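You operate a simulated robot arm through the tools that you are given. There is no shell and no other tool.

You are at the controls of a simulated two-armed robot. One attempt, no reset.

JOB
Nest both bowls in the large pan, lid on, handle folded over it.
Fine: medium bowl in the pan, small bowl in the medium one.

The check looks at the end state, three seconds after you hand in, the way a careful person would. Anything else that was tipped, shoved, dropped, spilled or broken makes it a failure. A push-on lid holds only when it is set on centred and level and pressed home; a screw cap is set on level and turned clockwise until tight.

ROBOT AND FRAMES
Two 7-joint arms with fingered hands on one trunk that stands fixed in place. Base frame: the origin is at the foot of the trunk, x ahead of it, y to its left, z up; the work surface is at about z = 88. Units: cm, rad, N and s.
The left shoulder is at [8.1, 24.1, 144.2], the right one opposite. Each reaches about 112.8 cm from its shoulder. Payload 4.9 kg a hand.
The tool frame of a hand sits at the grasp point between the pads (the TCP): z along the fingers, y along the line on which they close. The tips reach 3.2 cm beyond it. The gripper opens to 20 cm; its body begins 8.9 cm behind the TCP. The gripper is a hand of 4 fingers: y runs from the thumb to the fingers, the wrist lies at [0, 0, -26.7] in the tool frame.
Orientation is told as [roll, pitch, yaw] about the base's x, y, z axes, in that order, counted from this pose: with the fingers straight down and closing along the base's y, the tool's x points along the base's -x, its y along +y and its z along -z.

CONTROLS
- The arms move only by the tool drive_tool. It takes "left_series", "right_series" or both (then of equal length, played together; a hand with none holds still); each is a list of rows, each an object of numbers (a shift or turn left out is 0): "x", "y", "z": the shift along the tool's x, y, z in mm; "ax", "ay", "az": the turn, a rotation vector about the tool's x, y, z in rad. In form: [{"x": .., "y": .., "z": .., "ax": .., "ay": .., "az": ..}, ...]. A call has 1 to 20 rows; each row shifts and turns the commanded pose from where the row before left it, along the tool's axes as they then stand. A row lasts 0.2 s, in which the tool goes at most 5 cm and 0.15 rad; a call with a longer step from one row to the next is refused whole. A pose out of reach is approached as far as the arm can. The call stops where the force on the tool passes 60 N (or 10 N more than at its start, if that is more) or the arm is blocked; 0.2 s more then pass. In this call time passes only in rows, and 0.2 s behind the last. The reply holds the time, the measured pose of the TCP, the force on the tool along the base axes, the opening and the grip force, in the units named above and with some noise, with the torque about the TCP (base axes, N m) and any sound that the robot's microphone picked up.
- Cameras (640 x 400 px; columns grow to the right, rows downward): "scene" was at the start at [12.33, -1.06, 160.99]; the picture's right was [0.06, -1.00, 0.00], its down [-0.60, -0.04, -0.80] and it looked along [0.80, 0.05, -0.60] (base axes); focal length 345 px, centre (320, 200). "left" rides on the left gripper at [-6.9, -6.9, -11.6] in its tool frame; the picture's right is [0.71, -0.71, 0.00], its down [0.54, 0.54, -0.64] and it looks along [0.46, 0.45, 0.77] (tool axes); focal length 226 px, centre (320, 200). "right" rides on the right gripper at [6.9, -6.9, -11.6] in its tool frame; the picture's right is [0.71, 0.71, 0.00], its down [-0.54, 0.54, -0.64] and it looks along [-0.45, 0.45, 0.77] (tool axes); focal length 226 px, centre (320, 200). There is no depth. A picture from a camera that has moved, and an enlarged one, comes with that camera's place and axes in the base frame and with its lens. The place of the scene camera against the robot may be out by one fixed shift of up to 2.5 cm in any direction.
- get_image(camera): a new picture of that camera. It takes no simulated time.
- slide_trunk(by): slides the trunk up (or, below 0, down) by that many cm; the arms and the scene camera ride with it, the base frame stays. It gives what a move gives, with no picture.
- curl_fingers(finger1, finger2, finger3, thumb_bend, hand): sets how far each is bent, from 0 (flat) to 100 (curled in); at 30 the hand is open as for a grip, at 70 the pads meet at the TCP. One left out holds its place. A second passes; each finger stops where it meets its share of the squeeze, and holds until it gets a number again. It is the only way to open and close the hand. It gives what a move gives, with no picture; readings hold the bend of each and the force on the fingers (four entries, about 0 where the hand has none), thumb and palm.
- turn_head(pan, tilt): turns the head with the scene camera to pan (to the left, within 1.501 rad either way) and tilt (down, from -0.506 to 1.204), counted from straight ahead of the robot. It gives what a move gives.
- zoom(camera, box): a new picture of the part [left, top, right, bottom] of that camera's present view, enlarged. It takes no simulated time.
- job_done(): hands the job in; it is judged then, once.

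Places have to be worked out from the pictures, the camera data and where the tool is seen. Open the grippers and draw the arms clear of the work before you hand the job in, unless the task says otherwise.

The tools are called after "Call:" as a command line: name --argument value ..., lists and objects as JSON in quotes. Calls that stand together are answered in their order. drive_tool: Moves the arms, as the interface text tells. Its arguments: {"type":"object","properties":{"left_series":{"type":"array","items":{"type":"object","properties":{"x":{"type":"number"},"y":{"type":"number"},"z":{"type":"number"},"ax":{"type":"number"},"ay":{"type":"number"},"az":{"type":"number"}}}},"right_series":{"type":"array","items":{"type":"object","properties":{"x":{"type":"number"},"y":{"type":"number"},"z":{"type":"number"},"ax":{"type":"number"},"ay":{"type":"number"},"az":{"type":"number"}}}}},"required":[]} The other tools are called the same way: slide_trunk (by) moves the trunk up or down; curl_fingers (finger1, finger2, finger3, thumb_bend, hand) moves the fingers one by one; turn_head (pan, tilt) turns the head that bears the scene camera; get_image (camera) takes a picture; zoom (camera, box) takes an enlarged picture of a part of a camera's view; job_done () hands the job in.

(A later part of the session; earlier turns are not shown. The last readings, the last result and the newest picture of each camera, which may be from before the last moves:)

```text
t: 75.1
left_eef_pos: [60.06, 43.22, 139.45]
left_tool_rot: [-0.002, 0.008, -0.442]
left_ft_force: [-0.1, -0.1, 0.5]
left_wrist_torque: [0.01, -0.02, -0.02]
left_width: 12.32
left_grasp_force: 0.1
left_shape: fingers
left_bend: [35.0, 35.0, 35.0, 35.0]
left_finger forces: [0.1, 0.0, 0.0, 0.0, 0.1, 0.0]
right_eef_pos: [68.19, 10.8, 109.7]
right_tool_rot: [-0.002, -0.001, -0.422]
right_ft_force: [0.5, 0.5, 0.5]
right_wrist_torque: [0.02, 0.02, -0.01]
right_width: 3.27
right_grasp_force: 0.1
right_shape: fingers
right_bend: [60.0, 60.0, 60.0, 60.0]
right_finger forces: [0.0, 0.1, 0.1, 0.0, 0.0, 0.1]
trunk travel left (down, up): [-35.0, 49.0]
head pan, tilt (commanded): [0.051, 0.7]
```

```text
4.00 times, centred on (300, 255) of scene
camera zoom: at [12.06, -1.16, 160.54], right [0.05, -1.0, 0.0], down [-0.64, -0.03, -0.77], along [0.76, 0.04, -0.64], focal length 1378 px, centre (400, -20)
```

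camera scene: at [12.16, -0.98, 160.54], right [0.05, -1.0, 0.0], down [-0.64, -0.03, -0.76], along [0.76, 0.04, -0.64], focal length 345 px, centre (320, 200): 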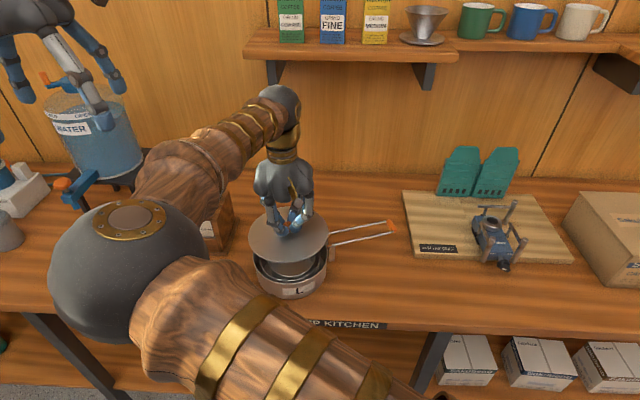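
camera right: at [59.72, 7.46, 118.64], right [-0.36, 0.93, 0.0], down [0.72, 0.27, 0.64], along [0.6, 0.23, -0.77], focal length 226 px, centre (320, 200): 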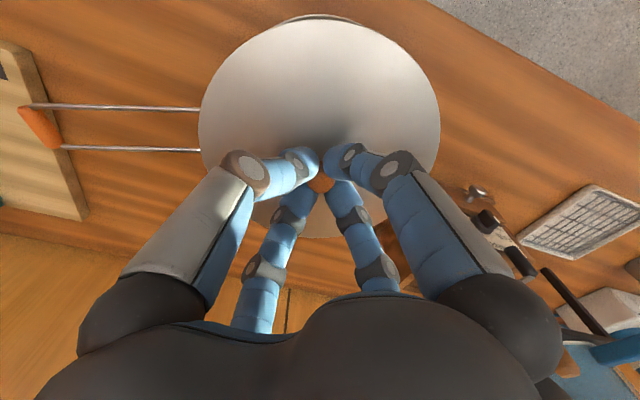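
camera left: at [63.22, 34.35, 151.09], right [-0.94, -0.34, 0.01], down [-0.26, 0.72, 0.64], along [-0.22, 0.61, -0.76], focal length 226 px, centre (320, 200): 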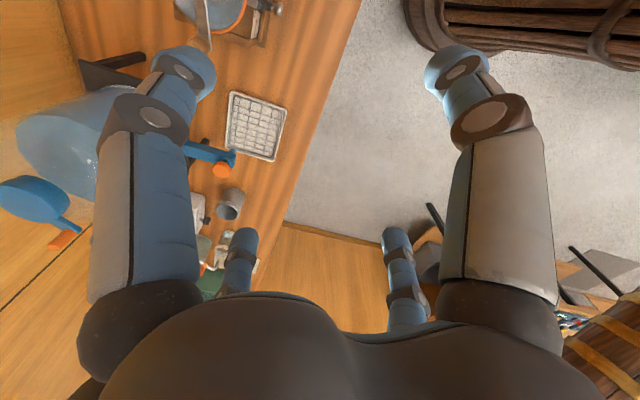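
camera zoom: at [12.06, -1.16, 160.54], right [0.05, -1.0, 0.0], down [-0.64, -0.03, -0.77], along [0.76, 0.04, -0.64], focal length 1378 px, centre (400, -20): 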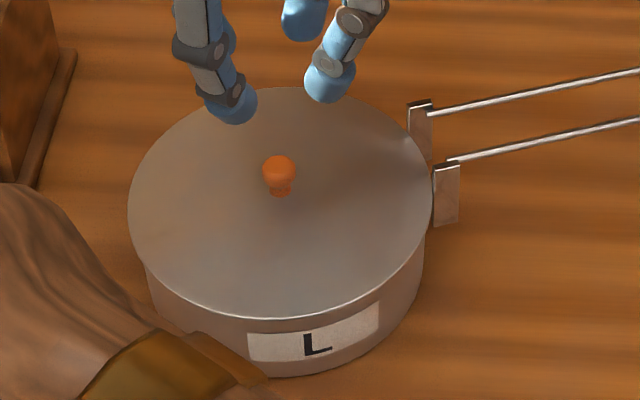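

The lid is centred and level and went down about 3 mm when pressed. For certainty I press it once more evenly with four fingertips spread near the rim.

Call:
curl_fingers --hand "right" --finger1 45 --finger2 45 --finger3 45 --thumb_bend 45

Call:
drive_tool --right_series '[{"z": 30}, {"z": 30}, {"z": 25}, {"z": 10}]'

Call:
zoom --camera "scene" --box '[240, 195, 360, 305]'

```text
t: 76.1
left_eef_pos: [60.04, 43.28, 139.27]
left_tool_rot: [-0.002, 0.006, -0.44]
left_ft_force: [0.3, 0.0, 1.1]
left_wrist_torque: [-0.01, 0.0, 0.01]
left_width: 12.3
left_grasp_force: 0.0
left_shape: fingers
left_bend: [35.0, 35.0, 35.0, 35.0]
left_finger forces: [0.1, 0.0, 0.0, 0.0, 0.1, 0.1]
right_eef_pos: [68.31, 10.71, 109.65]
right_tool_rot: [-0.001, 0.001, -0.422]
right_ft_force: [-0.3, -0.5, -0.8]
right_wrist_torque: [-0.02, -0.04, 0.03]
right_width: 8.7
right_grasp_force: 0.0
right_shape: fingers
right_bend: [45.0, 45.0, 45.0, 45.0]
right_finger forces: [0.1, 0.1, 0.1, 0.1, 0.0, 0.0]
trunk travel left (down, up): [-35.0, 49.0]
head pan, tilt (commanded): [0.051, 0.7]
```

```text
t: 77.1
left_eef_pos: [60.04, 43.33, 139.36]
left_tool_rot: [-0.002, 0.007, -0.44]
left_ft_force: [-0.1, 0.0, -0.7]
left_wrist_torque: [-0.01, 0.01, 0.01]
left_width: 12.3
left_grasp_force: 0.2
left_shape: fingers
left_bend: [35.0, 35.0, 35.0, 35.0]
left_finger forces: [0.1, 0.0, 0.0, 0.1, 0.0, 0.0]
right_eef_pos: [68.28, 10.57, 100.1]
right_tool_rot: [-0.003, 0.002, -0.421]
right_ft_force: [1.0, 0.5, 0.6]
right_wrist_torque: [0.02, -0.02, 0.02]
right_width: 8.69
right_grasp_force: 0.1
right_shape: fingers
right_bend: [45.0, 45.0, 45.0, 45.0]
right_finger forces: [0.0, 0.1, 0.1, 0.0, 0.1, 0.0]
trunk travel left (down, up): [-35.0, 49.0]
head pan, tilt (commanded): [0.051, 0.7]
```

```text
3.64 times, centred on (300, 250) of scene
camera zoom: at [12.16, -1.12, 160.54], right [0.05, -1.0, 0.0], down [-0.64, -0.03, -0.76], along [0.76, 0.04, -0.64], focal length 1253 px, centre (393, 18)
```

zoom: 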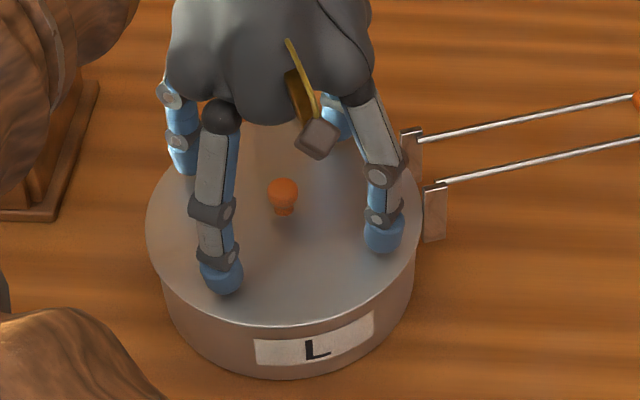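

The four tips hover just above the lid, well inside its rim. I press in small steps.

Call:
drive_tool --right_series '[{"z": 4}]'

Call:
drive_tool --right_series '[{"z": 4}]'

Call:
drive_tool --right_series '[{"z": 3}]'

```text
t: 77.5
left_eef_pos: [60.04, 43.17, 139.39]
left_tool_rot: [-0.003, 0.008, -0.439]
left_ft_force: [0.3, 0.0, -0.4]
left_wrist_torque: [0.0, -0.01, 0.01]
left_width: 12.3
left_grasp_force: 0.1
left_shape: fingers
left_bend: [35.0, 35.0, 35.0, 35.0]
left_finger forces: [0.0, 0.1, 0.0, 0.0, 0.0, 0.0]
right_eef_pos: [68.28, 10.57, 99.76]
right_tool_rot: [-0.003, 0.0, -0.421]
right_ft_force: [0.5, -0.3, -0.3]
right_wrist_torque: [0.01, 0.03, -0.03]
right_width: 8.68
right_grasp_force: 0.1
right_shape: fingers
right_bend: [45.0, 45.0, 45.0, 45.0]
right_finger forces: [0.0, 0.0, 0.0, 0.0, 0.0, 0.1]
trunk travel left (down, up): [-35.0, 49.0]
head pan, tilt (commanded): [0.051, 0.7]
```

```text
t: 77.9
left_eef_pos: [59.88, 43.24, 139.43]
left_tool_rot: [0.0, 0.008, -0.439]
left_ft_force: [0.6, -0.1, -0.2]
left_wrist_torque: [0.02, 0.01, 0.0]
left_width: 12.28
left_grasp_force: 0.2
left_shape: fingers
left_bend: [35.0, 35.0, 35.0, 35.0]
left_finger forces: [0.1, 0.0, 0.0, 0.0, 0.0, 0.0]
right_eef_pos: [68.29, 10.66, 99.58]
right_tool_rot: [0.001, -0.003, -0.421]
right_ft_force: [0.8, -0.2, 10.6]
right_wrist_torque: [0.05, 0.37, 0.02]
right_width: 8.69
right_grasp_force: 5.6
right_shape: fingers
right_bend: [45.0, 45.0, 45.0, 45.0]
right_finger forces: [6.7, 1.1, 1.0, 0.1, 2.4, 0.0]
trunk travel left (down, up): [-35.0, 49.0]
head pan, tilt (commanded): [0.051, 0.7]
```

```text
t: 78.3
left_eef_pos: [59.8, 43.25, 139.66]
left_tool_rot: [-0.001, 0.005, -0.438]
left_ft_force: [-0.9, 0.4, -0.6]
left_wrist_torque: [0.01, -0.03, -0.02]
left_width: 12.32
left_grasp_force: 0.1
left_shape: fingers
left_bend: [35.0, 35.0, 35.0, 35.0]
left_finger forces: [0.0, 0.1, 0.1, 0.0, 0.1, 0.0]
right_eef_pos: [68.18, 10.57, 99.6]
right_tool_rot: [0.003, -0.006, -0.419]
right_ft_force: [4.3, 0.3, 36.3]
right_wrist_torque: [-0.34, 1.83, 0.11]
right_width: 8.72
right_grasp_force: 18.5
right_shape: fingers
right_bend: [45.0, 45.0, 45.0, 45.0]
right_finger forces: [21.4, 0.7, 0.1, 0.0, 14.8, 0.0]
trunk travel left (down, up): [-35.0, 49.0]
head pan, tilt (commanded): [0.051, 0.7]
```

The near-side fingers carry the load and it is solid (no more travel). I press slightly more, then rise and inspect the level.

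Call:
drive_tool --right_series '[{"z": 1.5}]'

Call:
drive_tool --right_series '[{"z": -20}, {"z": -40}, {"z": -40}, {"z": -40}, {"z": -40}]'

Call:
zoom --camera "scene" --box '[240, 205, 360, 305]'

Call:
get_image --camera "right"

```text
t: 78.7
left_eef_pos: [59.58, 43.16, 139.81]
left_tool_rot: [0.0, 0.004, -0.439]
left_ft_force: [-0.7, -0.9, 0.3]
left_wrist_torque: [0.03, 0.01, 0.0]
left_width: 12.32
left_grasp_force: 0.1
left_shape: fingers
left_bend: [35.0, 35.0, 35.0, 35.0]
left_finger forces: [0.0, 0.0, 0.0, 0.0, 0.0, 0.0]
right_eef_pos: [68.29, 10.68, 99.55]
right_tool_rot: [0.004, -0.007, -0.421]
right_ft_force: [6.3, 1.5, 56.3]
right_wrist_torque: [-0.72, 2.72, 0.11]
right_width: 8.72
right_grasp_force: 27.9
right_shape: fingers
right_bend: [44.0, 45.0, 45.0, 45.0]
right_finger forces: [30.9, 0.9, 0.0, 0.0, 24.8, 0.0]
trunk travel left (down, up): [-35.0, 49.0]
head pan, tilt (commanded): [0.051, 0.7]
```

```text
t: 79.9
left_eef_pos: [60.0, 43.24, 139.61]
left_tool_rot: [0.002, 0.008, -0.44]
left_ft_force: [-0.1, -0.8, 0.2]
left_wrist_torque: [0.0, -0.08, 0.02]
left_width: 12.31
left_grasp_force: 0.1
left_shape: fingers
left_bend: [35.0, 35.0, 35.0, 35.0]
left_finger forces: [0.0, 0.0, 0.0, 0.0, 0.0, 0.1]
right_eef_pos: [68.15, 10.56, 117.03]
right_tool_rot: [0.0, 0.001, -0.422]
right_ft_force: [0.6, 0.3, 0.0]
right_wrist_torque: [0.03, 0.0, -0.04]
right_width: 8.7
right_grasp_force: 0.0
right_shape: fingers
right_bend: [45.0, 45.0, 45.0, 45.0]
right_finger forces: [0.0, 0.0, 0.1, 0.0, 0.1, 0.1]
trunk travel left (down, up): [-35.0, 49.0]
head pan, tilt (commanded): [0.051, 0.7]
```

```text
4.00 times, centred on (300, 255) of scene
camera zoom: at [11.98, -1.2, 160.55], right [0.05, -1.0, 0.0], down [-0.64, -0.03, -0.77], along [0.76, 0.04, -0.64], focal length 1378 px, centre (400, -20)
```

zoom: 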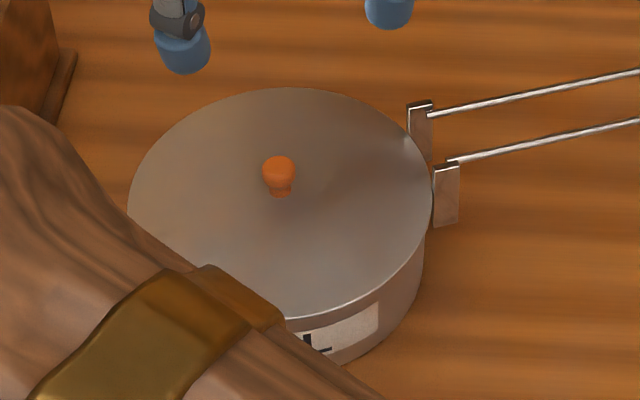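

```text
taken
camera right: at [59.12, 7.13, 128.59], right [-0.36, 0.93, 0.0], down [0.72, 0.27, 0.64], along [0.6, 0.23, -0.77], focal length 226 px, centre (320, 200)
```

right: 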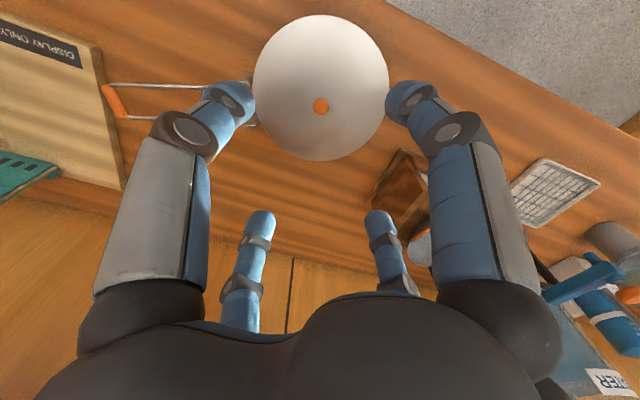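

The lid is pressed and sits level. Next the folding handle: I move the right hand above its orange grip and turn it so thumb and finger 2 will straddle the grip along the handle.

Call:
drive_tool --right_series '[{"x": -31.9, "y": -32.8}, {"x": -31.9, "y": -32.8}, {"x": -31.9, "y": -32.8}, {"x": -31.9, "y": -32.8}, {"x": -31.9, "y": -32.8}, {"x": -31.9, "y": -32.8}, {"az": -0.132}, {"az": -0.132}, {"az": -0.132}, {"az": -0.132}, {"az": -0.132}, {"az": -0.132}]'

Call:
curl_fingers --hand "right" --finger1 25 --finger2 50 --finger3 25 --thumb_bend 50

Call:
get_image --camera "right"

Call:
get_image --camera "scene"

```text
t: 82.5
left_eef_pos: [60.14, 43.19, 139.37]
left_tool_rot: [-0.003, 0.007, -0.439]
left_ft_force: [0.6, 0.4, -0.2]
left_wrist_torque: [-0.04, 0.0, -0.03]
left_width: 12.29
left_grasp_force: 0.1
left_shape: fingers
left_bend: [35.0, 35.0, 35.0, 35.0]
left_finger forces: [0.0, 0.1, 0.1, 0.0, 0.0, 0.0]
right_eef_pos: [77.77, -15.12, 116.95]
right_tool_rot: [-0.001, -0.001, 0.373]
right_ft_force: [1.1, -0.4, 0.0]
right_wrist_torque: [0.0, 0.02, -0.02]
right_width: 8.73
right_grasp_force: 0.0
right_shape: fingers
right_bend: [45.0, 45.0, 45.0, 45.0]
right_finger forces: [0.1, 0.0, 0.0, 0.0, 0.1, 0.0]
trunk travel left (down, up): [-35.0, 49.0]
head pan, tilt (commanded): [0.051, 0.7]
```

```text
t: 83.5
left_eef_pos: [60.14, 43.36, 139.44]
left_tool_rot: [-0.002, 0.006, -0.44]
left_ft_force: [-0.9, 0.2, 0.8]
left_wrist_torque: [-0.01, -0.02, -0.02]
left_width: 12.28
left_grasp_force: 0.1
left_shape: fingers
left_bend: [35.0, 35.0, 35.0, 35.0]
left_finger forces: [0.0, 0.0, 0.0, 0.0, 0.0, 0.1]
right_eef_pos: [77.61, -15.1, 116.94]
right_tool_rot: [-0.001, 0.002, 0.371]
right_ft_force: [-0.6, -0.4, -1.5]
right_wrist_torque: [0.0, -0.01, -0.02]
right_width: 11.7
right_grasp_force: 0.2
right_shape: fingers
right_bend: [25.0, 50.0, 25.0, 50.0]
right_finger forces: [0.1, 0.1, 0.0, 0.0, 0.1, 0.0]
trunk travel left (down, up): [-35.0, 49.0]
head pan, tilt (commanded): [0.051, 0.7]
```

```text
taken
camera right: at [73.91, -24.01, 128.56], right [-0.92, 0.4, 0.0], down [0.31, 0.7, 0.64], along [0.26, 0.59, -0.77], focal length 226 px, centre (320, 200)
```

right: 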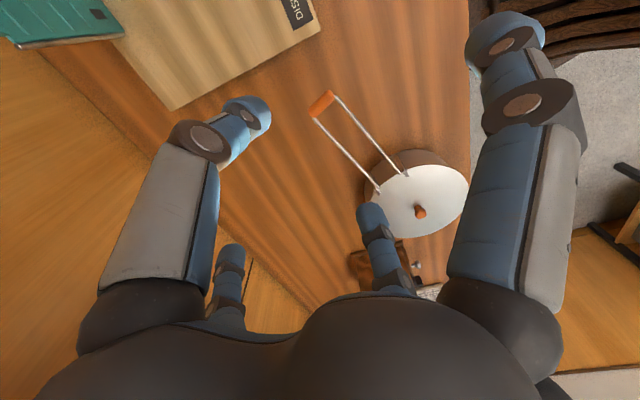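

```text
taken
camera scene: at [12.14, -1.14, 160.54], right [0.05, -1.0, 0.0], down [-0.64, -0.03, -0.76], along [0.76, 0.04, -0.64], focal length 345 px, centre (320, 200)
```

scene: 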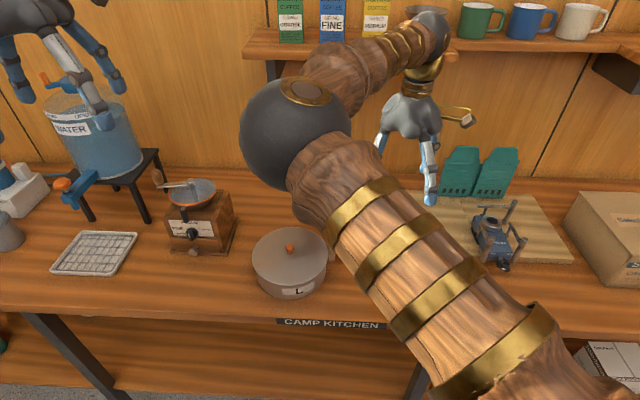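

I zoom in on the handle to locate its grip and hinge precisely.

Call:
zoom --camera "right" --box '[280, 70, 480, 250]'

Call:
zoom --camera "right" --box '[290, 75, 350, 135]'

```text
2.22 times, centred on (380, 160) of right
camera zoom: at [73.91, -24.01, 128.56], right [-0.92, 0.4, 0.0], down [0.31, 0.7, 0.64], along [0.26, 0.59, -0.77], focal length 502 px, centre (187, 289)
```

zoom: 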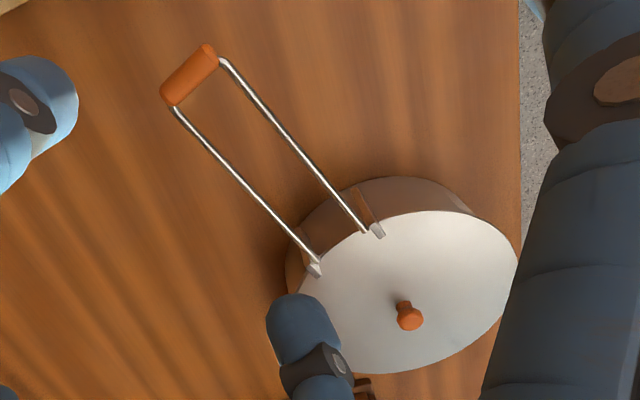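

```text
6.67 times, centred on (320, 105) of right
camera zoom: at [73.91, -24.01, 128.56], right [-0.92, 0.4, 0.0], down [0.31, 0.7, 0.64], along [0.26, 0.59, -0.77], focal length 1507 px, centre (320, 833)
```

zoom: 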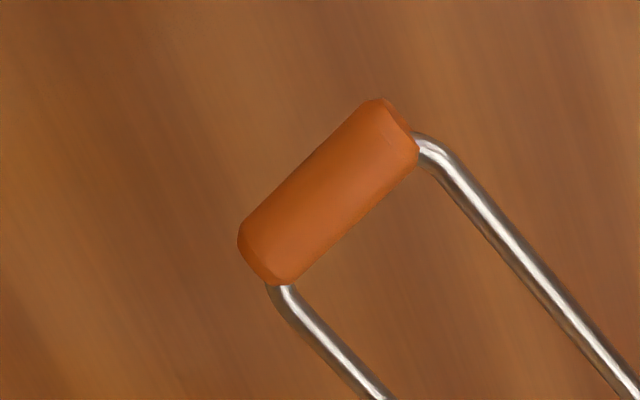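

Grip centre ≈ (77.6, −15.1, 96.7), hinge ≈ (72.0, 1.5, ~96.5), handle length ≈ 17.5 cm along −70°. The hand is right above the grip; I lower most of the way and look.

Call:
drive_tool --right_series '[{"z": 40}, {"z": 40}, {"z": 40}, {"z": 25}]'

Call:
get_image --camera "right"

```text
t: 84.5
left_eef_pos: [60.1, 43.27, 139.45]
left_tool_rot: [-0.001, 0.008, -0.437]
left_ft_force: [0.1, 0.4, -0.1]
left_wrist_torque: [0.0, 0.0, 0.0]
left_width: 12.3
left_grasp_force: 0.2
left_shape: fingers
left_bend: [35.0, 35.0, 35.0, 35.0]
left_finger forces: [0.0, 0.0, 0.0, 0.0, 0.1, 0.1]
right_eef_pos: [77.74, -14.94, 102.3]
right_tool_rot: [0.0, 0.001, 0.373]
right_ft_force: [0.6, -0.4, 1.2]
right_wrist_torque: [0.02, -0.01, 0.02]
right_width: 11.74
right_grasp_force: 0.0
right_shape: fingers
right_bend: [25.0, 50.0, 25.0, 50.0]
right_finger forces: [0.0, 0.1, 0.0, 0.0, 0.0, 0.0]
trunk travel left (down, up): [-35.0, 49.0]
head pan, tilt (commanded): [0.051, 0.7]
```

```text
taken
camera right: at [73.88, -23.93, 113.95], right [-0.92, 0.4, 0.0], down [0.31, 0.7, 0.64], along [0.26, 0.59, -0.77], focal length 226 px, centre (320, 200)
```

right: 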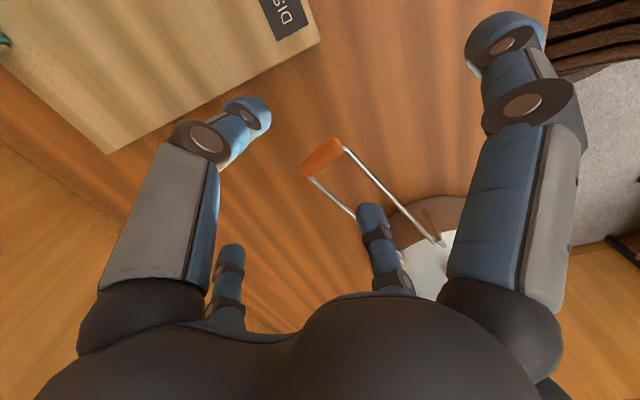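

The grip will sit right on the hand axis. I lower another 2 cm and zoom to verify finger 2 goes between the wires.

Call:
drive_tool --right_series '[{"z": 10}, {"z": 8}]'

Call:
zoom --camera "right" --box '[200, 90, 460, 290]'

```text
t: 85.1
left_eef_pos: [60.16, 43.02, 139.35]
left_tool_rot: [-0.002, 0.007, -0.44]
left_ft_force: [-0.3, -1.1, 0.2]
left_wrist_torque: [0.01, -0.01, 0.03]
left_width: 12.3
left_grasp_force: 0.1
left_shape: fingers
left_bend: [35.0, 35.0, 35.0, 35.0]
left_finger forces: [0.0, 0.0, 0.0, 0.0, 0.0, 0.0]
right_eef_pos: [77.69, -15.15, 100.61]
right_tool_rot: [-0.001, 0.003, 0.371]
right_ft_force: [-1.0, -0.3, -0.9]
right_wrist_torque: [0.04, 0.0, 0.0]
right_width: 11.74
right_grasp_force: 0.0
right_shape: fingers
right_bend: [25.0, 50.0, 25.0, 50.0]
right_finger forces: [0.1, 0.0, 0.1, 0.0, 0.1, 0.1]
trunk travel left (down, up): [-35.0, 49.0]
head pan, tilt (commanded): [0.051, 0.7]
```

```text
2.00 times, centred on (330, 190) of right
camera zoom: at [73.92, -23.99, 112.2], right [-0.92, 0.4, 0.0], down [0.31, 0.7, 0.64], along [0.26, 0.59, -0.77], focal length 452 px, centre (300, 220)
```

zoom: 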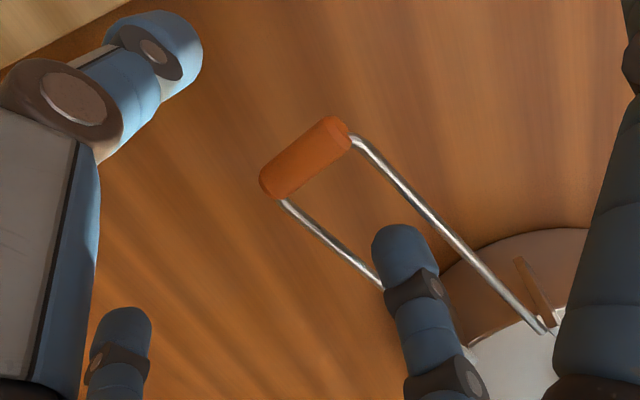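

Finger 2's tip is between the wires. I lower to the gripping height (TCP ≈ 98.9).

Call:
drive_tool --right_series '[{"z": 6}, {"z": 6}, {"z": 5}]'

Call:
zoom --camera "right" --box '[200, 90, 460, 290]'

```text
t: 85.9
left_eef_pos: [60.09, 43.25, 139.4]
left_tool_rot: [-0.001, 0.006, -0.441]
left_ft_force: [0.3, -0.4, 0.0]
left_wrist_torque: [-0.04, 0.01, -0.01]
left_width: 12.3
left_grasp_force: 0.1
left_shape: fingers
left_bend: [35.0, 35.0, 35.0, 35.0]
left_finger forces: [0.1, 0.0, 0.1, 0.1, 0.1, 0.0]
right_eef_pos: [77.77, -15.05, 98.99]
right_tool_rot: [-0.001, 0.001, 0.37]
right_ft_force: [0.5, 0.6, 0.5]
right_wrist_torque: [0.02, 0.01, 0.0]
right_width: 11.72
right_grasp_force: 0.1
right_shape: fingers
right_bend: [25.0, 50.0, 25.0, 50.0]
right_finger forces: [0.0, 0.0, 0.1, 0.1, 0.0, 0.1]
trunk travel left (down, up): [-35.0, 49.0]
head pan, tilt (commanded): [0.051, 0.7]
```

```text
2.00 times, centred on (330, 190) of right
camera zoom: at [73.9, -23.99, 110.6], right [-0.92, 0.4, 0.0], down [0.31, 0.7, 0.64], along [0.26, 0.59, -0.77], focal length 452 px, centre (300, 220)
```

zoom: 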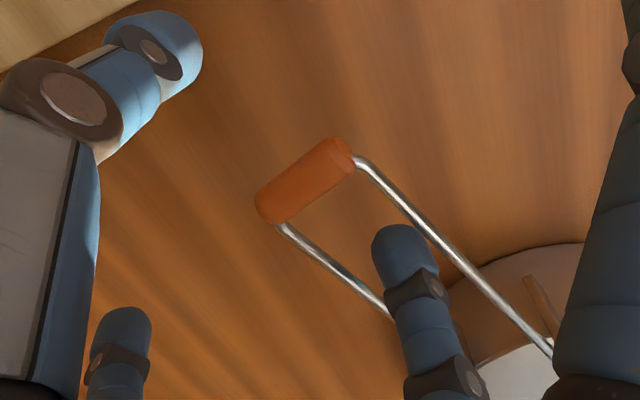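

Perfectly between the wires with the grip on the hand axis. I close thumb and finger 2 partway.

Call:
curl_fingers --hand "right" --finger2 62 --thumb_bend 62

Call:
zoom --camera "right" --box '[200, 90, 460, 290]'

```text
t: 86.9
left_eef_pos: [60.1, 43.26, 139.41]
left_tool_rot: [0.0, 0.007, -0.443]
left_ft_force: [0.0, -0.3, -0.2]
left_wrist_torque: [0.01, -0.01, -0.01]
left_width: 12.31
left_grasp_force: 0.0
left_shape: fingers
left_bend: [35.0, 35.0, 35.0, 35.0]
left_finger forces: [0.0, 0.1, 0.0, 0.0, 0.0, 0.1]
right_eef_pos: [77.83, -15.24, 98.92]
right_tool_rot: [0.0, 0.001, 0.373]
right_ft_force: [0.6, 0.1, 0.7]
right_wrist_torque: [0.03, 0.0, 0.0]
right_width: 10.62
right_grasp_force: 0.0
right_shape: fingers
right_bend: [25.0, 62.0, 25.0, 62.0]
right_finger forces: [0.0, 0.0, 0.1, 0.0, 0.0, 0.0]
trunk travel left (down, up): [-35.0, 49.0]
head pan, tilt (commanded): [0.051, 0.7]
```

```text
2.00 times, centred on (330, 190) of right
camera zoom: at [73.91, -23.98, 110.58], right [-0.92, 0.4, 0.0], down [0.31, 0.7, 0.64], along [0.26, 0.59, -0.77], focal length 452 px, centre (300, 220)
```

zoom: 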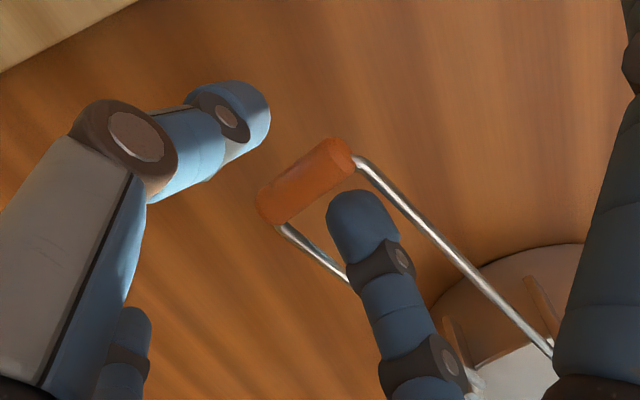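

The grip is about midway between thumb and finger 2. I close further onto it.

Call:
curl_fingers --hand "right" --finger2 67 --thumb_bend 67

Call:
zoom --camera "right" --box '[200, 90, 460, 290]'

```text
t: 87.9
left_eef_pos: [60.0, 43.33, 139.42]
left_tool_rot: [-0.001, 0.008, -0.441]
left_ft_force: [-0.2, 0.0, -0.1]
left_wrist_torque: [0.0, 0.0, 0.04]
left_width: 12.29
left_grasp_force: 0.0
left_shape: fingers
left_bend: [35.0, 35.0, 35.0, 35.0]
left_finger forces: [0.1, 0.0, 0.1, 0.0, 0.1, 0.0]
right_eef_pos: [77.75, -15.09, 98.95]
right_tool_rot: [0.0, 0.001, 0.372]
right_ft_force: [0.4, -0.5, 0.0]
right_wrist_torque: [-0.02, 0.01, -0.01]
right_width: 10.37
right_grasp_force: 0.2
right_shape: fingers
right_bend: [25.0, 67.0, 25.0, 67.0]
right_finger forces: [0.1, 0.1, 0.0, 0.0, 0.0, 0.0]
trunk travel left (down, up): [-35.0, 49.0]
head pan, tilt (commanded): [0.051, 0.7]
```

```text
2.00 times, centred on (330, 190) of right
camera zoom: at [73.91, -23.98, 110.58], right [-0.92, 0.4, 0.0], down [0.31, 0.7, 0.64], along [0.26, 0.59, -0.77], focal length 452 px, centre (300, 220)
```

zoom: 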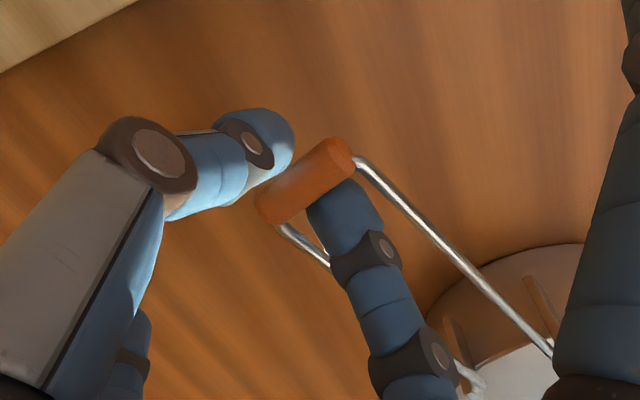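

Both tips are slipping under the grip from each side – a cradle. I close a bit more.

Call:
curl_fingers --hand "right" --finger2 72 --thumb_bend 72

Call:
zoom --camera "right" --box '[200, 90, 460, 290]'

```text
t: 88.9
left_eef_pos: [60.06, 43.21, 139.36]
left_tool_rot: [-0.001, 0.006, -0.441]
left_ft_force: [0.2, 0.1, 0.4]
left_wrist_torque: [0.0, -0.01, 0.0]
left_width: 12.29
left_grasp_force: 0.1
left_shape: fingers
left_bend: [35.0, 35.0, 35.0, 35.0]
left_finger forces: [0.0, 0.0, 0.1, 0.0, 0.0, 0.1]
right_eef_pos: [77.77, -15.09, 99.04]
right_tool_rot: [0.001, 0.0, 0.371]
right_ft_force: [0.3, -1.5, 0.2]
right_wrist_torque: [-0.06, 0.0, 0.0]
right_width: 10.34
right_grasp_force: 6.4
right_shape: fingers
right_bend: [25.0, 67.0, 25.0, 69.0]
right_finger forces: [0.0, 6.1, 0.1, 0.0, 7.1, 0.0]
trunk travel left (down, up): [-35.0, 49.0]
head pan, tilt (commanded): [0.051, 0.7]
```

```text
2.00 times, centred on (330, 190) of right
camera zoom: at [73.92, -24.0, 110.57], right [-0.92, 0.4, 0.0], down [0.31, 0.7, 0.64], along [0.26, 0.59, -0.77], focal length 452 px, centre (300, 220)
```

zoom: 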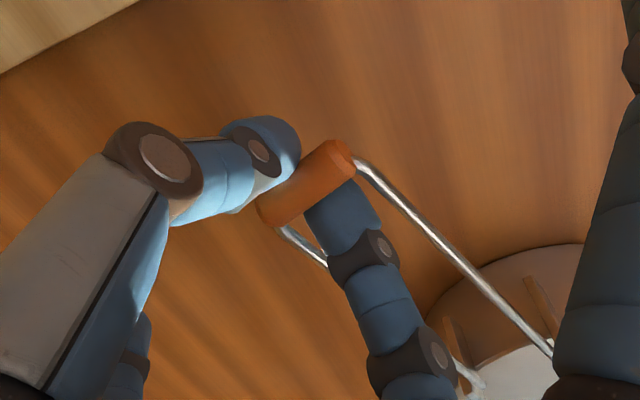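

The grip is pinched (6–7 N). I start lifting it along an arc about the hinge: the first 15°, watching the forces.

Call:
drive_tool --right_series '[{"y": 0.7, "z": -15.2}, {"y": 2.0, "z": -15.1}, {"y": 3.3, "z": -14.9}]'

Call:
get_image --camera "right"

Call:
zoom --camera "scene" --box '[230, 150, 430, 310]'

```text
t: 89.7
left_eef_pos: [60.13, 43.24, 139.47]
left_tool_rot: [-0.002, 0.006, -0.439]
left_ft_force: [0.4, -0.1, 0.3]
left_wrist_torque: [0.0, -0.01, -0.02]
left_width: 12.27
left_grasp_force: 0.1
left_shape: fingers
left_bend: [35.0, 35.0, 35.0, 35.0]
left_finger forces: [0.0, 0.0, 0.1, 0.0, 0.0, 0.0]
right_eef_pos: [77.53, -14.61, 103.58]
right_tool_rot: [0.0, 0.002, 0.369]
right_ft_force: [1.7, -2.3, 0.2]
right_wrist_torque: [-0.1, -0.01, -0.01]
right_width: 10.3
right_grasp_force: 6.7
right_shape: fingers
right_bend: [25.0, 67.0, 25.0, 69.0]
right_finger forces: [0.1, 6.1, 0.1, 0.0, 7.0, 0.1]
trunk travel left (down, up): [-35.0, 49.0]
head pan, tilt (commanded): [0.051, 0.7]
```

```text
taken
camera right: at [73.66, -23.48, 115.15], right [-0.92, 0.4, 0.0], down [0.31, 0.7, 0.64], along [0.26, 0.59, -0.77], focal length 226 px, centre (320, 200)
```

right: 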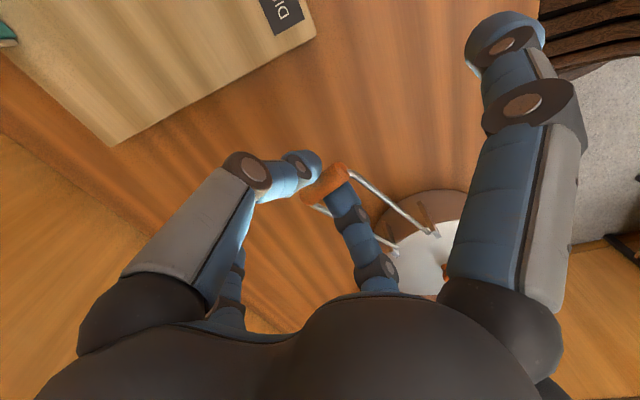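

```text
2.50 times, centred on (330, 230) of scene
camera zoom: at [12.12, -1.15, 160.54], right [0.05, -1.0, 0.0], down [-0.64, -0.03, -0.76], along [0.76, 0.04, -0.64], focal length 862 px, centre (295, 125)
```

zoom: 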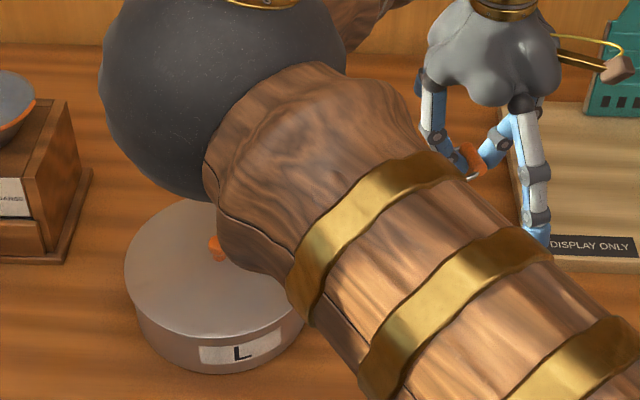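

The grip follows the arc; forces stay small (≈2.7 N outward). I continue to about 35°.

Call:
drive_tool --right_series '[{"y": 3.8, "z": -14.6}, {"y": 5.6, "z": -14.1}, {"y": 7.0, "z": -13.5}, {"y": 8.2, "z": -12.9}]'

Call:
get_image --camera "right"

```text
t: 90.7
left_eef_pos: [60.08, 43.35, 139.43]
left_tool_rot: [-0.003, 0.006, -0.439]
left_ft_force: [0.0, -0.1, -0.2]
left_wrist_torque: [0.02, 0.0, -0.05]
left_width: 12.31
left_grasp_force: 0.1
left_shape: fingers
left_bend: [35.0, 35.0, 35.0, 35.0]
left_finger forces: [0.0, 0.0, 0.0, 0.0, 0.0, 0.1]
right_eef_pos: [76.65, -12.18, 109.07]
right_tool_rot: [-0.001, 0.002, 0.371]
right_ft_force: [0.0, 1.9, -0.2]
right_wrist_torque: [-0.01, -0.01, -0.01]
right_width: 10.27
right_grasp_force: 4.9
right_shape: fingers
right_bend: [25.0, 67.0, 25.0, 71.0]
right_finger forces: [0.0, 6.6, 0.1, 0.0, 3.5, 0.0]
trunk travel left (down, up): [-35.0, 49.0]
head pan, tilt (commanded): [0.051, 0.7]
```

```text
taken
camera right: at [72.73, -21.02, 120.68], right [-0.92, 0.4, 0.0], down [0.31, 0.7, 0.64], along [0.26, 0.59, -0.77], focal length 226 px, centre (320, 200)
```

right: 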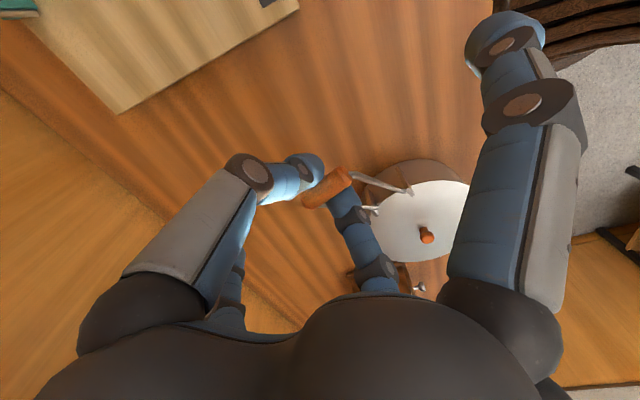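

Still gripped, now a slight pull inward, so I add a little inward travel. I continue to about 60°.

Call:
drive_tool --right_series '[{"y": 10.5, "z": -12.1}, {"y": 10.6, "z": -11.2}, {"y": 11.2, "z": -10.4}, {"y": 12.1, "z": -9.3}, {"y": 12.9, "z": -8.2}]'

Call:
get_image --camera "right"

Call:
get_image --camera "scene"

```text
t: 91.9
left_eef_pos: [60.02, 43.42, 139.39]
left_tool_rot: [-0.003, 0.008, -0.44]
left_ft_force: [-0.2, 0.0, 0.6]
left_wrist_torque: [-0.02, 0.01, -0.03]
left_width: 12.29
left_grasp_force: 0.1
left_shape: fingers
left_bend: [35.0, 35.0, 35.0, 35.0]
left_finger forces: [0.0, 0.0, 0.1, 0.0, 0.1, 0.0]
right_eef_pos: [74.5, -6.76, 114.12]
right_tool_rot: [0.0, 0.001, 0.372]
right_ft_force: [-0.3, 0.3, -0.6]
right_wrist_torque: [-0.02, -0.03, -0.04]
right_width: 10.24
right_grasp_force: 4.5
right_shape: fingers
right_bend: [25.0, 68.0, 25.0, 71.0]
right_finger forces: [0.0, 5.8, 0.0, 0.1, 2.2, 0.0]
trunk travel left (down, up): [-35.0, 49.0]
head pan, tilt (commanded): [0.051, 0.7]
```

```text
taken
camera right: at [70.68, -15.68, 125.71], right [-0.92, 0.4, 0.0], down [0.31, 0.7, 0.64], along [0.26, 0.59, -0.77], focal length 226 px, centre (320, 200)
```

right: 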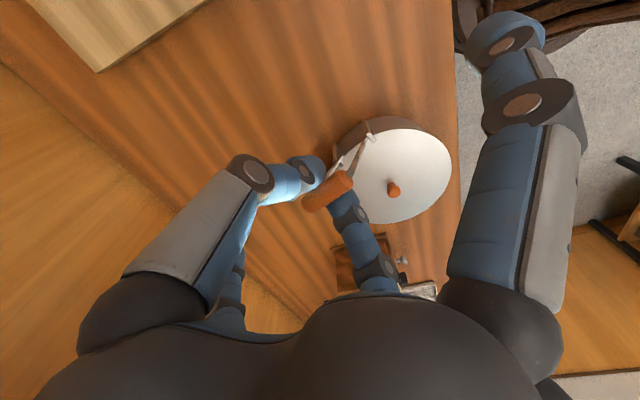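

```text
taken
camera scene: at [12.1, -1.05, 160.54], right [0.05, -1.0, 0.0], down [-0.64, -0.03, -0.76], along [0.76, 0.04, -0.64], focal length 345 px, centre (320, 200)
```

scene: 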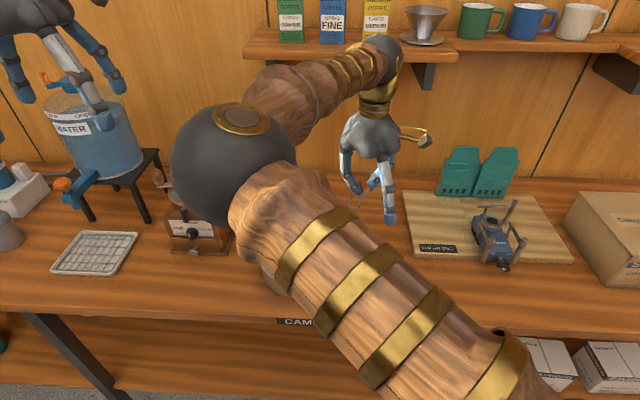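

Forces are near zero and the grip is still held at ~60°. I continue to vertical.

Call:
drive_tool --right_series '[{"y": 13.5, "z": -7.0}, {"y": 14.1, "z": -5.8}, {"y": 14.6, "z": -4.6}, {"y": 14.9, "z": -3.3}, {"y": 15.1, "z": -2.0}, {"y": 15.3, "z": -0.7}]'

Call:
get_image --camera "right"

Call:
get_image --camera "scene"

```text
t: 93.3
left_eef_pos: [60.1, 43.4, 139.47]
left_tool_rot: [-0.002, 0.008, -0.44]
left_ft_force: [0.5, -0.4, -0.5]
left_wrist_torque: [-0.03, -0.03, 0.02]
left_width: 12.32
left_grasp_force: 0.1
left_shape: fingers
left_bend: [35.0, 35.0, 35.0, 35.0]
left_finger forces: [0.1, 0.0, 0.1, 0.0, 0.0, 0.0]
right_eef_pos: [71.43, 1.26, 116.42]
right_tool_rot: [0.001, 0.001, 0.372]
right_ft_force: [0.1, -0.7, -3.7]
right_wrist_torque: [-0.03, -0.01, 0.0]
right_width: 10.25
right_grasp_force: 2.7
right_shape: fingers
right_bend: [25.0, 69.0, 25.0, 71.0]
right_finger forces: [0.1, 3.6, 0.0, 0.0, 1.5, 0.0]
trunk travel left (down, up): [-35.0, 49.0]
head pan, tilt (commanded): [0.051, 0.7]
```

```text
taken
camera right: at [67.63, -7.62, 128.04], right [-0.92, 0.4, 0.0], down [0.31, 0.7, 0.64], along [0.26, 0.59, -0.77], focal length 226 px, centre (320, 200)
```

right: 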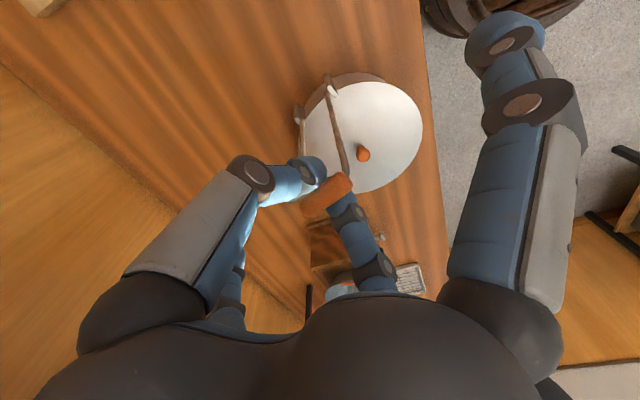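

```text
taken
camera scene: at [12.15, -1.09, 160.54], right [0.05, -1.0, 0.0], down [-0.64, -0.03, -0.76], along [0.76, 0.04, -0.64], focal length 345 px, centre (320, 200)
```

scene: 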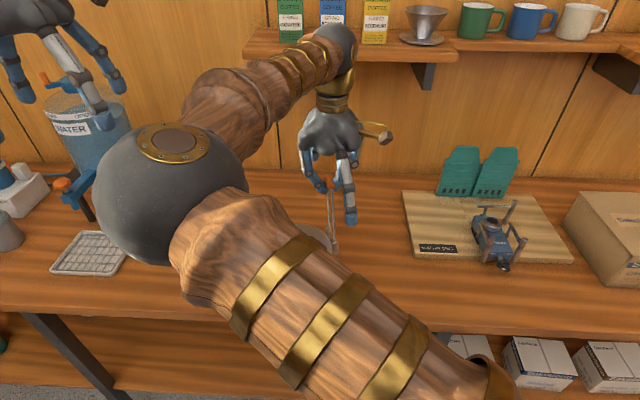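

Vertical now; a slight upward tension (3.7 N), so I go a bit lower on the way over. Continuing to about 120°.

Call:
drive_tool --right_series '[{"y": 15.3, "z": 2.0}, {"y": 15.1, "z": 2.8}, {"y": 14.9, "z": 3.5}, {"y": 14.6, "z": 4.6}, {"y": 14.1, "z": 5.8}, {"y": 13.5, "z": 7.0}]'

Call:
get_image --camera "right"

Call:
get_image --camera "scene"

```text
t: 94.7
left_eef_pos: [60.21, 43.16, 139.41]
left_tool_rot: [-0.002, 0.007, -0.44]
left_ft_force: [0.2, 0.8, 0.2]
left_wrist_torque: [0.01, 0.0, 0.0]
left_width: 12.28
left_grasp_force: 0.0
left_shape: fingers
left_bend: [35.0, 35.0, 35.0, 35.0]
left_finger forces: [0.0, 0.1, 0.0, 0.0, 0.1, 0.0]
right_eef_pos: [68.29, 9.33, 113.89]
right_tool_rot: [-0.001, 0.003, 0.37]
right_ft_force: [0.7, -2.1, 0.0]
right_wrist_torque: [-0.07, -0.02, -0.02]
right_width: 10.26
right_grasp_force: 2.9
right_shape: fingers
right_bend: [25.0, 71.0, 25.0, 71.0]
right_finger forces: [0.0, 2.7, 0.0, 0.0, 2.5, 0.0]
trunk travel left (down, up): [-35.0, 49.0]
head pan, tilt (commanded): [0.051, 0.7]
```

```text
taken
camera right: at [64.42, 0.5, 125.51], right [-0.92, 0.4, 0.0], down [0.31, 0.7, 0.64], along [0.26, 0.59, -0.77], focal length 226 px, centre (320, 200)
```

right: 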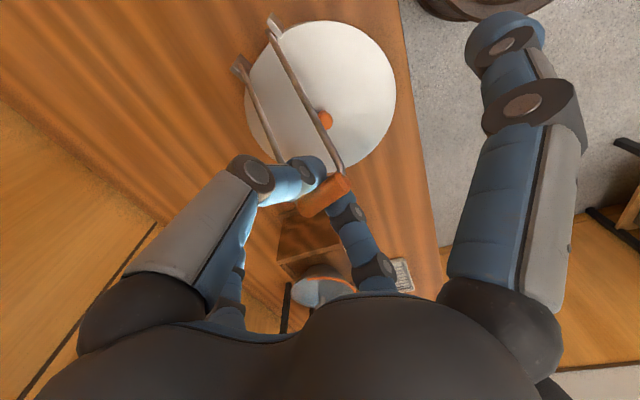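

```text
taken
camera scene: at [12.17, -1.11, 160.54], right [0.05, -1.0, 0.0], down [-0.64, -0.03, -0.76], along [0.76, 0.04, -0.64], focal length 345 px, centre (320, 200)
```

scene: 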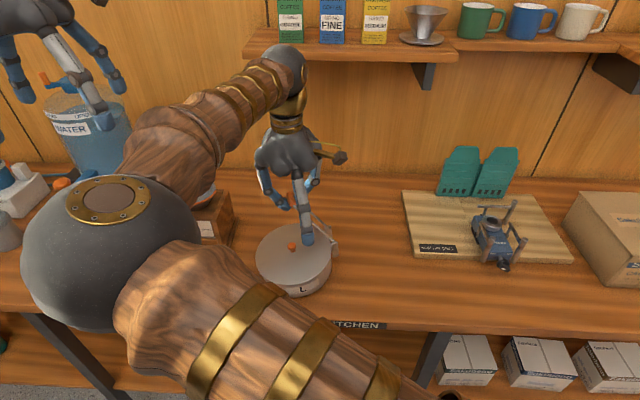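

I check whether the pan has been nudged.

Call:
zoom --camera "scene" --box '[230, 190, 370, 310]'

Call:
zoom --camera "right" --box '[220, 0, 420, 240]'

```text
3.33 times, centred on (300, 250) of scene
camera zoom: at [12.17, -1.11, 160.54], right [0.05, -1.0, 0.0], down [-0.64, -0.03, -0.76], along [0.76, 0.04, -0.64], focal length 1149 px, centre (387, 33)
```

zoom: 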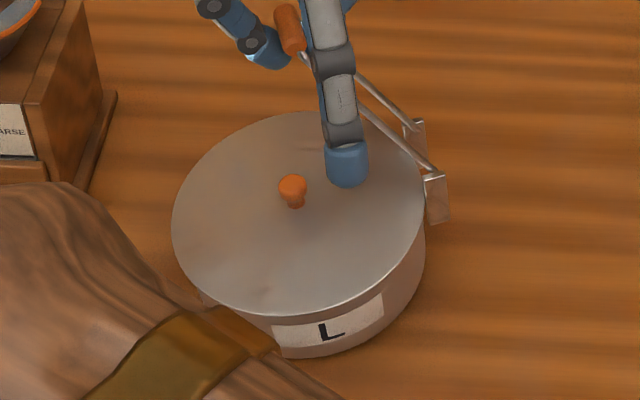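

```text
1.67 times, centred on (320, 120) of right
camera zoom: at [64.42, 0.5, 125.51], right [-0.92, 0.4, 0.0], down [0.31, 0.7, 0.64], along [0.26, 0.59, -0.77], focal length 377 px, centre (320, 333)
```

zoom: 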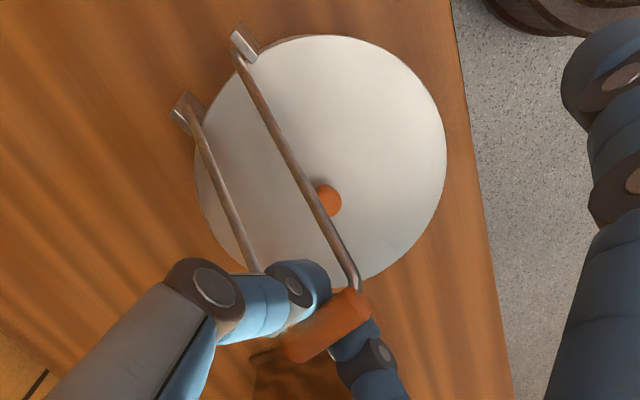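

The pan slid about 1 cm toward the handle side (still upright and lid seated). The remaining arc: I continue more carefully along the measured direction toward ~145°, checking forces.

Call:
drive_tool --right_series '[{"x": 0.5, "y": 11.9, "z": 8.2}, {"x": 0.5, "y": 11.9, "z": 9.8}, {"x": 0.5, "y": 10.9, "z": 10.8}]'

Call:
zoom --camera "right" --box '[220, 0, 420, 240]'

```text
t: 95.5
left_eef_pos: [60.13, 43.25, 139.39]
left_tool_rot: [-0.003, 0.007, -0.44]
left_ft_force: [-0.1, -0.4, 0.3]
left_wrist_torque: [0.01, -0.01, 0.0]
left_width: 12.28
left_grasp_force: 0.1
left_shape: fingers
left_bend: [35.0, 35.0, 35.0, 35.0]
left_finger forces: [0.0, 0.0, 0.1, 0.0, 0.1, 0.0]
right_eef_pos: [66.93, 12.61, 110.99]
right_tool_rot: [0.0, 0.001, 0.37]
right_ft_force: [1.5, -1.4, -2.6]
right_wrist_torque: [-0.02, 0.03, 0.04]
right_width: 10.27
right_grasp_force: 2.2
right_shape: fingers
right_bend: [25.0, 71.0, 25.0, 71.0]
right_finger forces: [0.1, 0.0, 0.0, 0.0, 3.6, 0.1]
trunk travel left (down, up): [-35.0, 49.0]
head pan, tilt (commanded): [0.051, 0.7]
```

```text
1.67 times, centred on (320, 120) of right
camera zoom: at [63.02, 3.66, 122.61], right [-0.92, 0.4, 0.0], down [0.31, 0.7, 0.64], along [0.26, 0.59, -0.77], focal length 377 px, centre (320, 333)
```

zoom: 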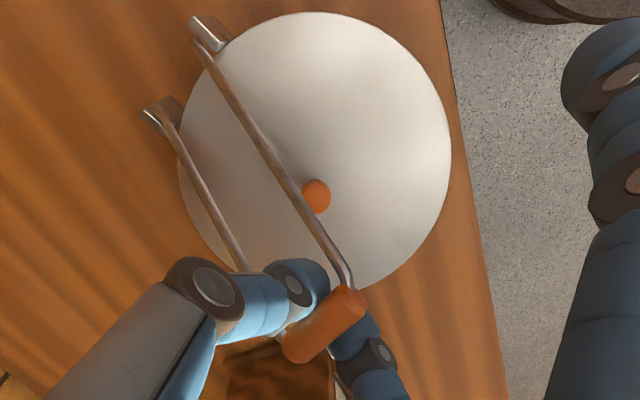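

The readings suggest tension along the handle; I check in the scene view whether the pan is being dragged.

Call:
zoom --camera "scene" --box '[230, 190, 370, 310]'

Call:
get_image --camera "scene"

```text
3.33 times, centred on (300, 250) of scene
camera zoom: at [12.2, -1.14, 160.54], right [0.05, -1.0, 0.0], down [-0.64, -0.03, -0.76], along [0.76, 0.04, -0.64], focal length 1149 px, centre (387, 33)
```

zoom: 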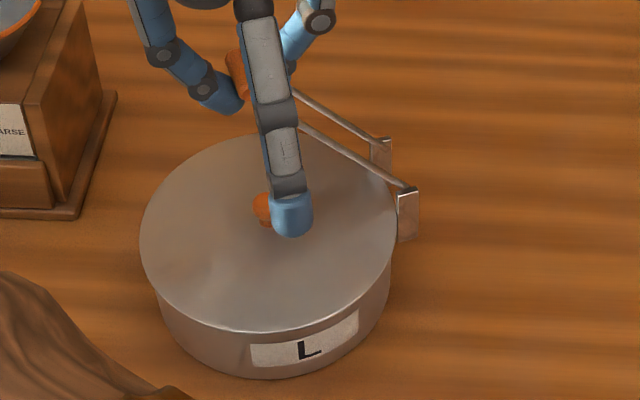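

```text
taken
camera scene: at [12.2, -1.14, 160.54], right [0.05, -1.0, 0.0], down [-0.64, -0.03, -0.76], along [0.76, 0.04, -0.64], focal length 345 px, centre (320, 200)
```

scene: 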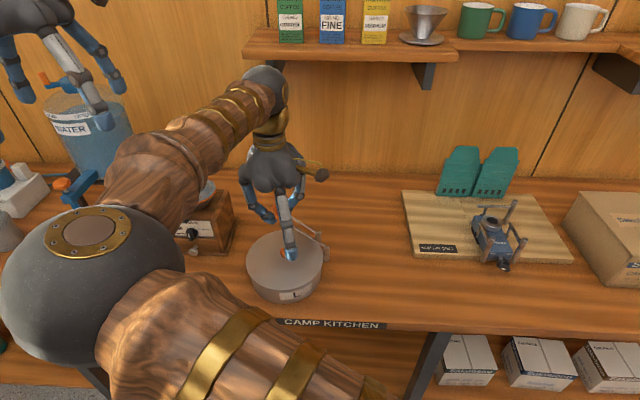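

The pan was dragged ~2 cm because the grip bar climbed in my fingers and my radius was slightly too large. I follow a tighter arc about the newly measured hinge (71.6, 3.0), first relaxing the tension.

Call:
drive_tool --right_series '[{"y": -1.0, "z": 4}, {"x": 0.6, "y": 9.5, "z": 11}]'

Call:
zoom --camera "right" --box '[220, 0, 420, 240]'

Call:
zoom --camera "scene" --box '[230, 190, 370, 310]'

```text
t: 96.1
left_eef_pos: [60.05, 43.36, 139.26]
left_tool_rot: [-0.003, 0.007, -0.441]
left_ft_force: [-0.3, 0.3, 0.3]
left_wrist_torque: [-0.06, 0.0, 0.02]
left_width: 12.28
left_grasp_force: 0.0
left_shape: fingers
left_bend: [35.0, 35.0, 35.0, 35.0]
left_finger forces: [0.1, 0.1, 0.0, 0.0, 0.0, 0.0]
right_eef_pos: [66.4, 13.43, 109.49]
right_tool_rot: [0.001, 0.001, 0.371]
right_ft_force: [0.1, -0.1, -0.1]
right_wrist_torque: [-0.05, -0.01, 0.01]
right_width: 10.26
right_grasp_force: 0.0
right_shape: fingers
right_bend: [25.0, 71.0, 25.0, 71.0]
right_finger forces: [0.0, 0.1, 0.0, 0.0, 0.0, 0.0]
trunk travel left (down, up): [-35.0, 49.0]
head pan, tilt (commanded): [0.051, 0.7]
```

```text
1.67 times, centred on (320, 120) of right
camera zoom: at [62.54, 4.56, 121.13], right [-0.92, 0.4, 0.0], down [0.31, 0.7, 0.64], along [0.26, 0.59, -0.77], focal length 377 px, centre (320, 333)
```

zoom: 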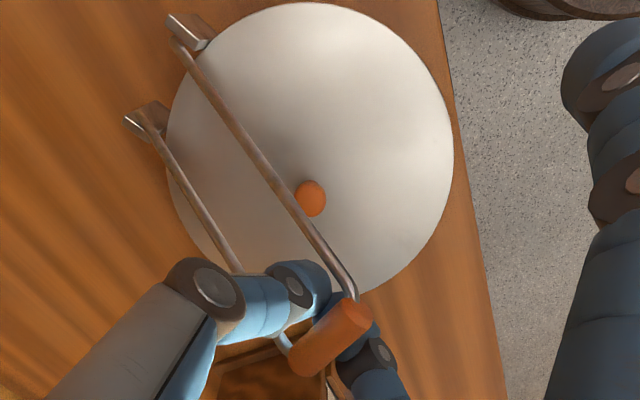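

```text
3.33 times, centred on (300, 250) of scene
camera zoom: at [12.14, -1.06, 160.55], right [0.05, -1.0, 0.0], down [-0.64, -0.03, -0.76], along [0.76, 0.04, -0.64], focal length 1149 px, centre (387, 33)
```

zoom: 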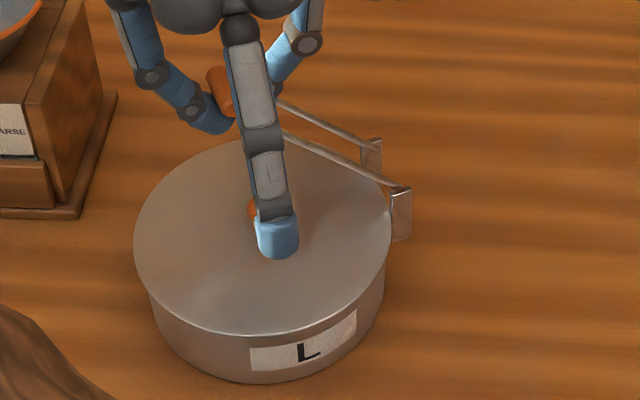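

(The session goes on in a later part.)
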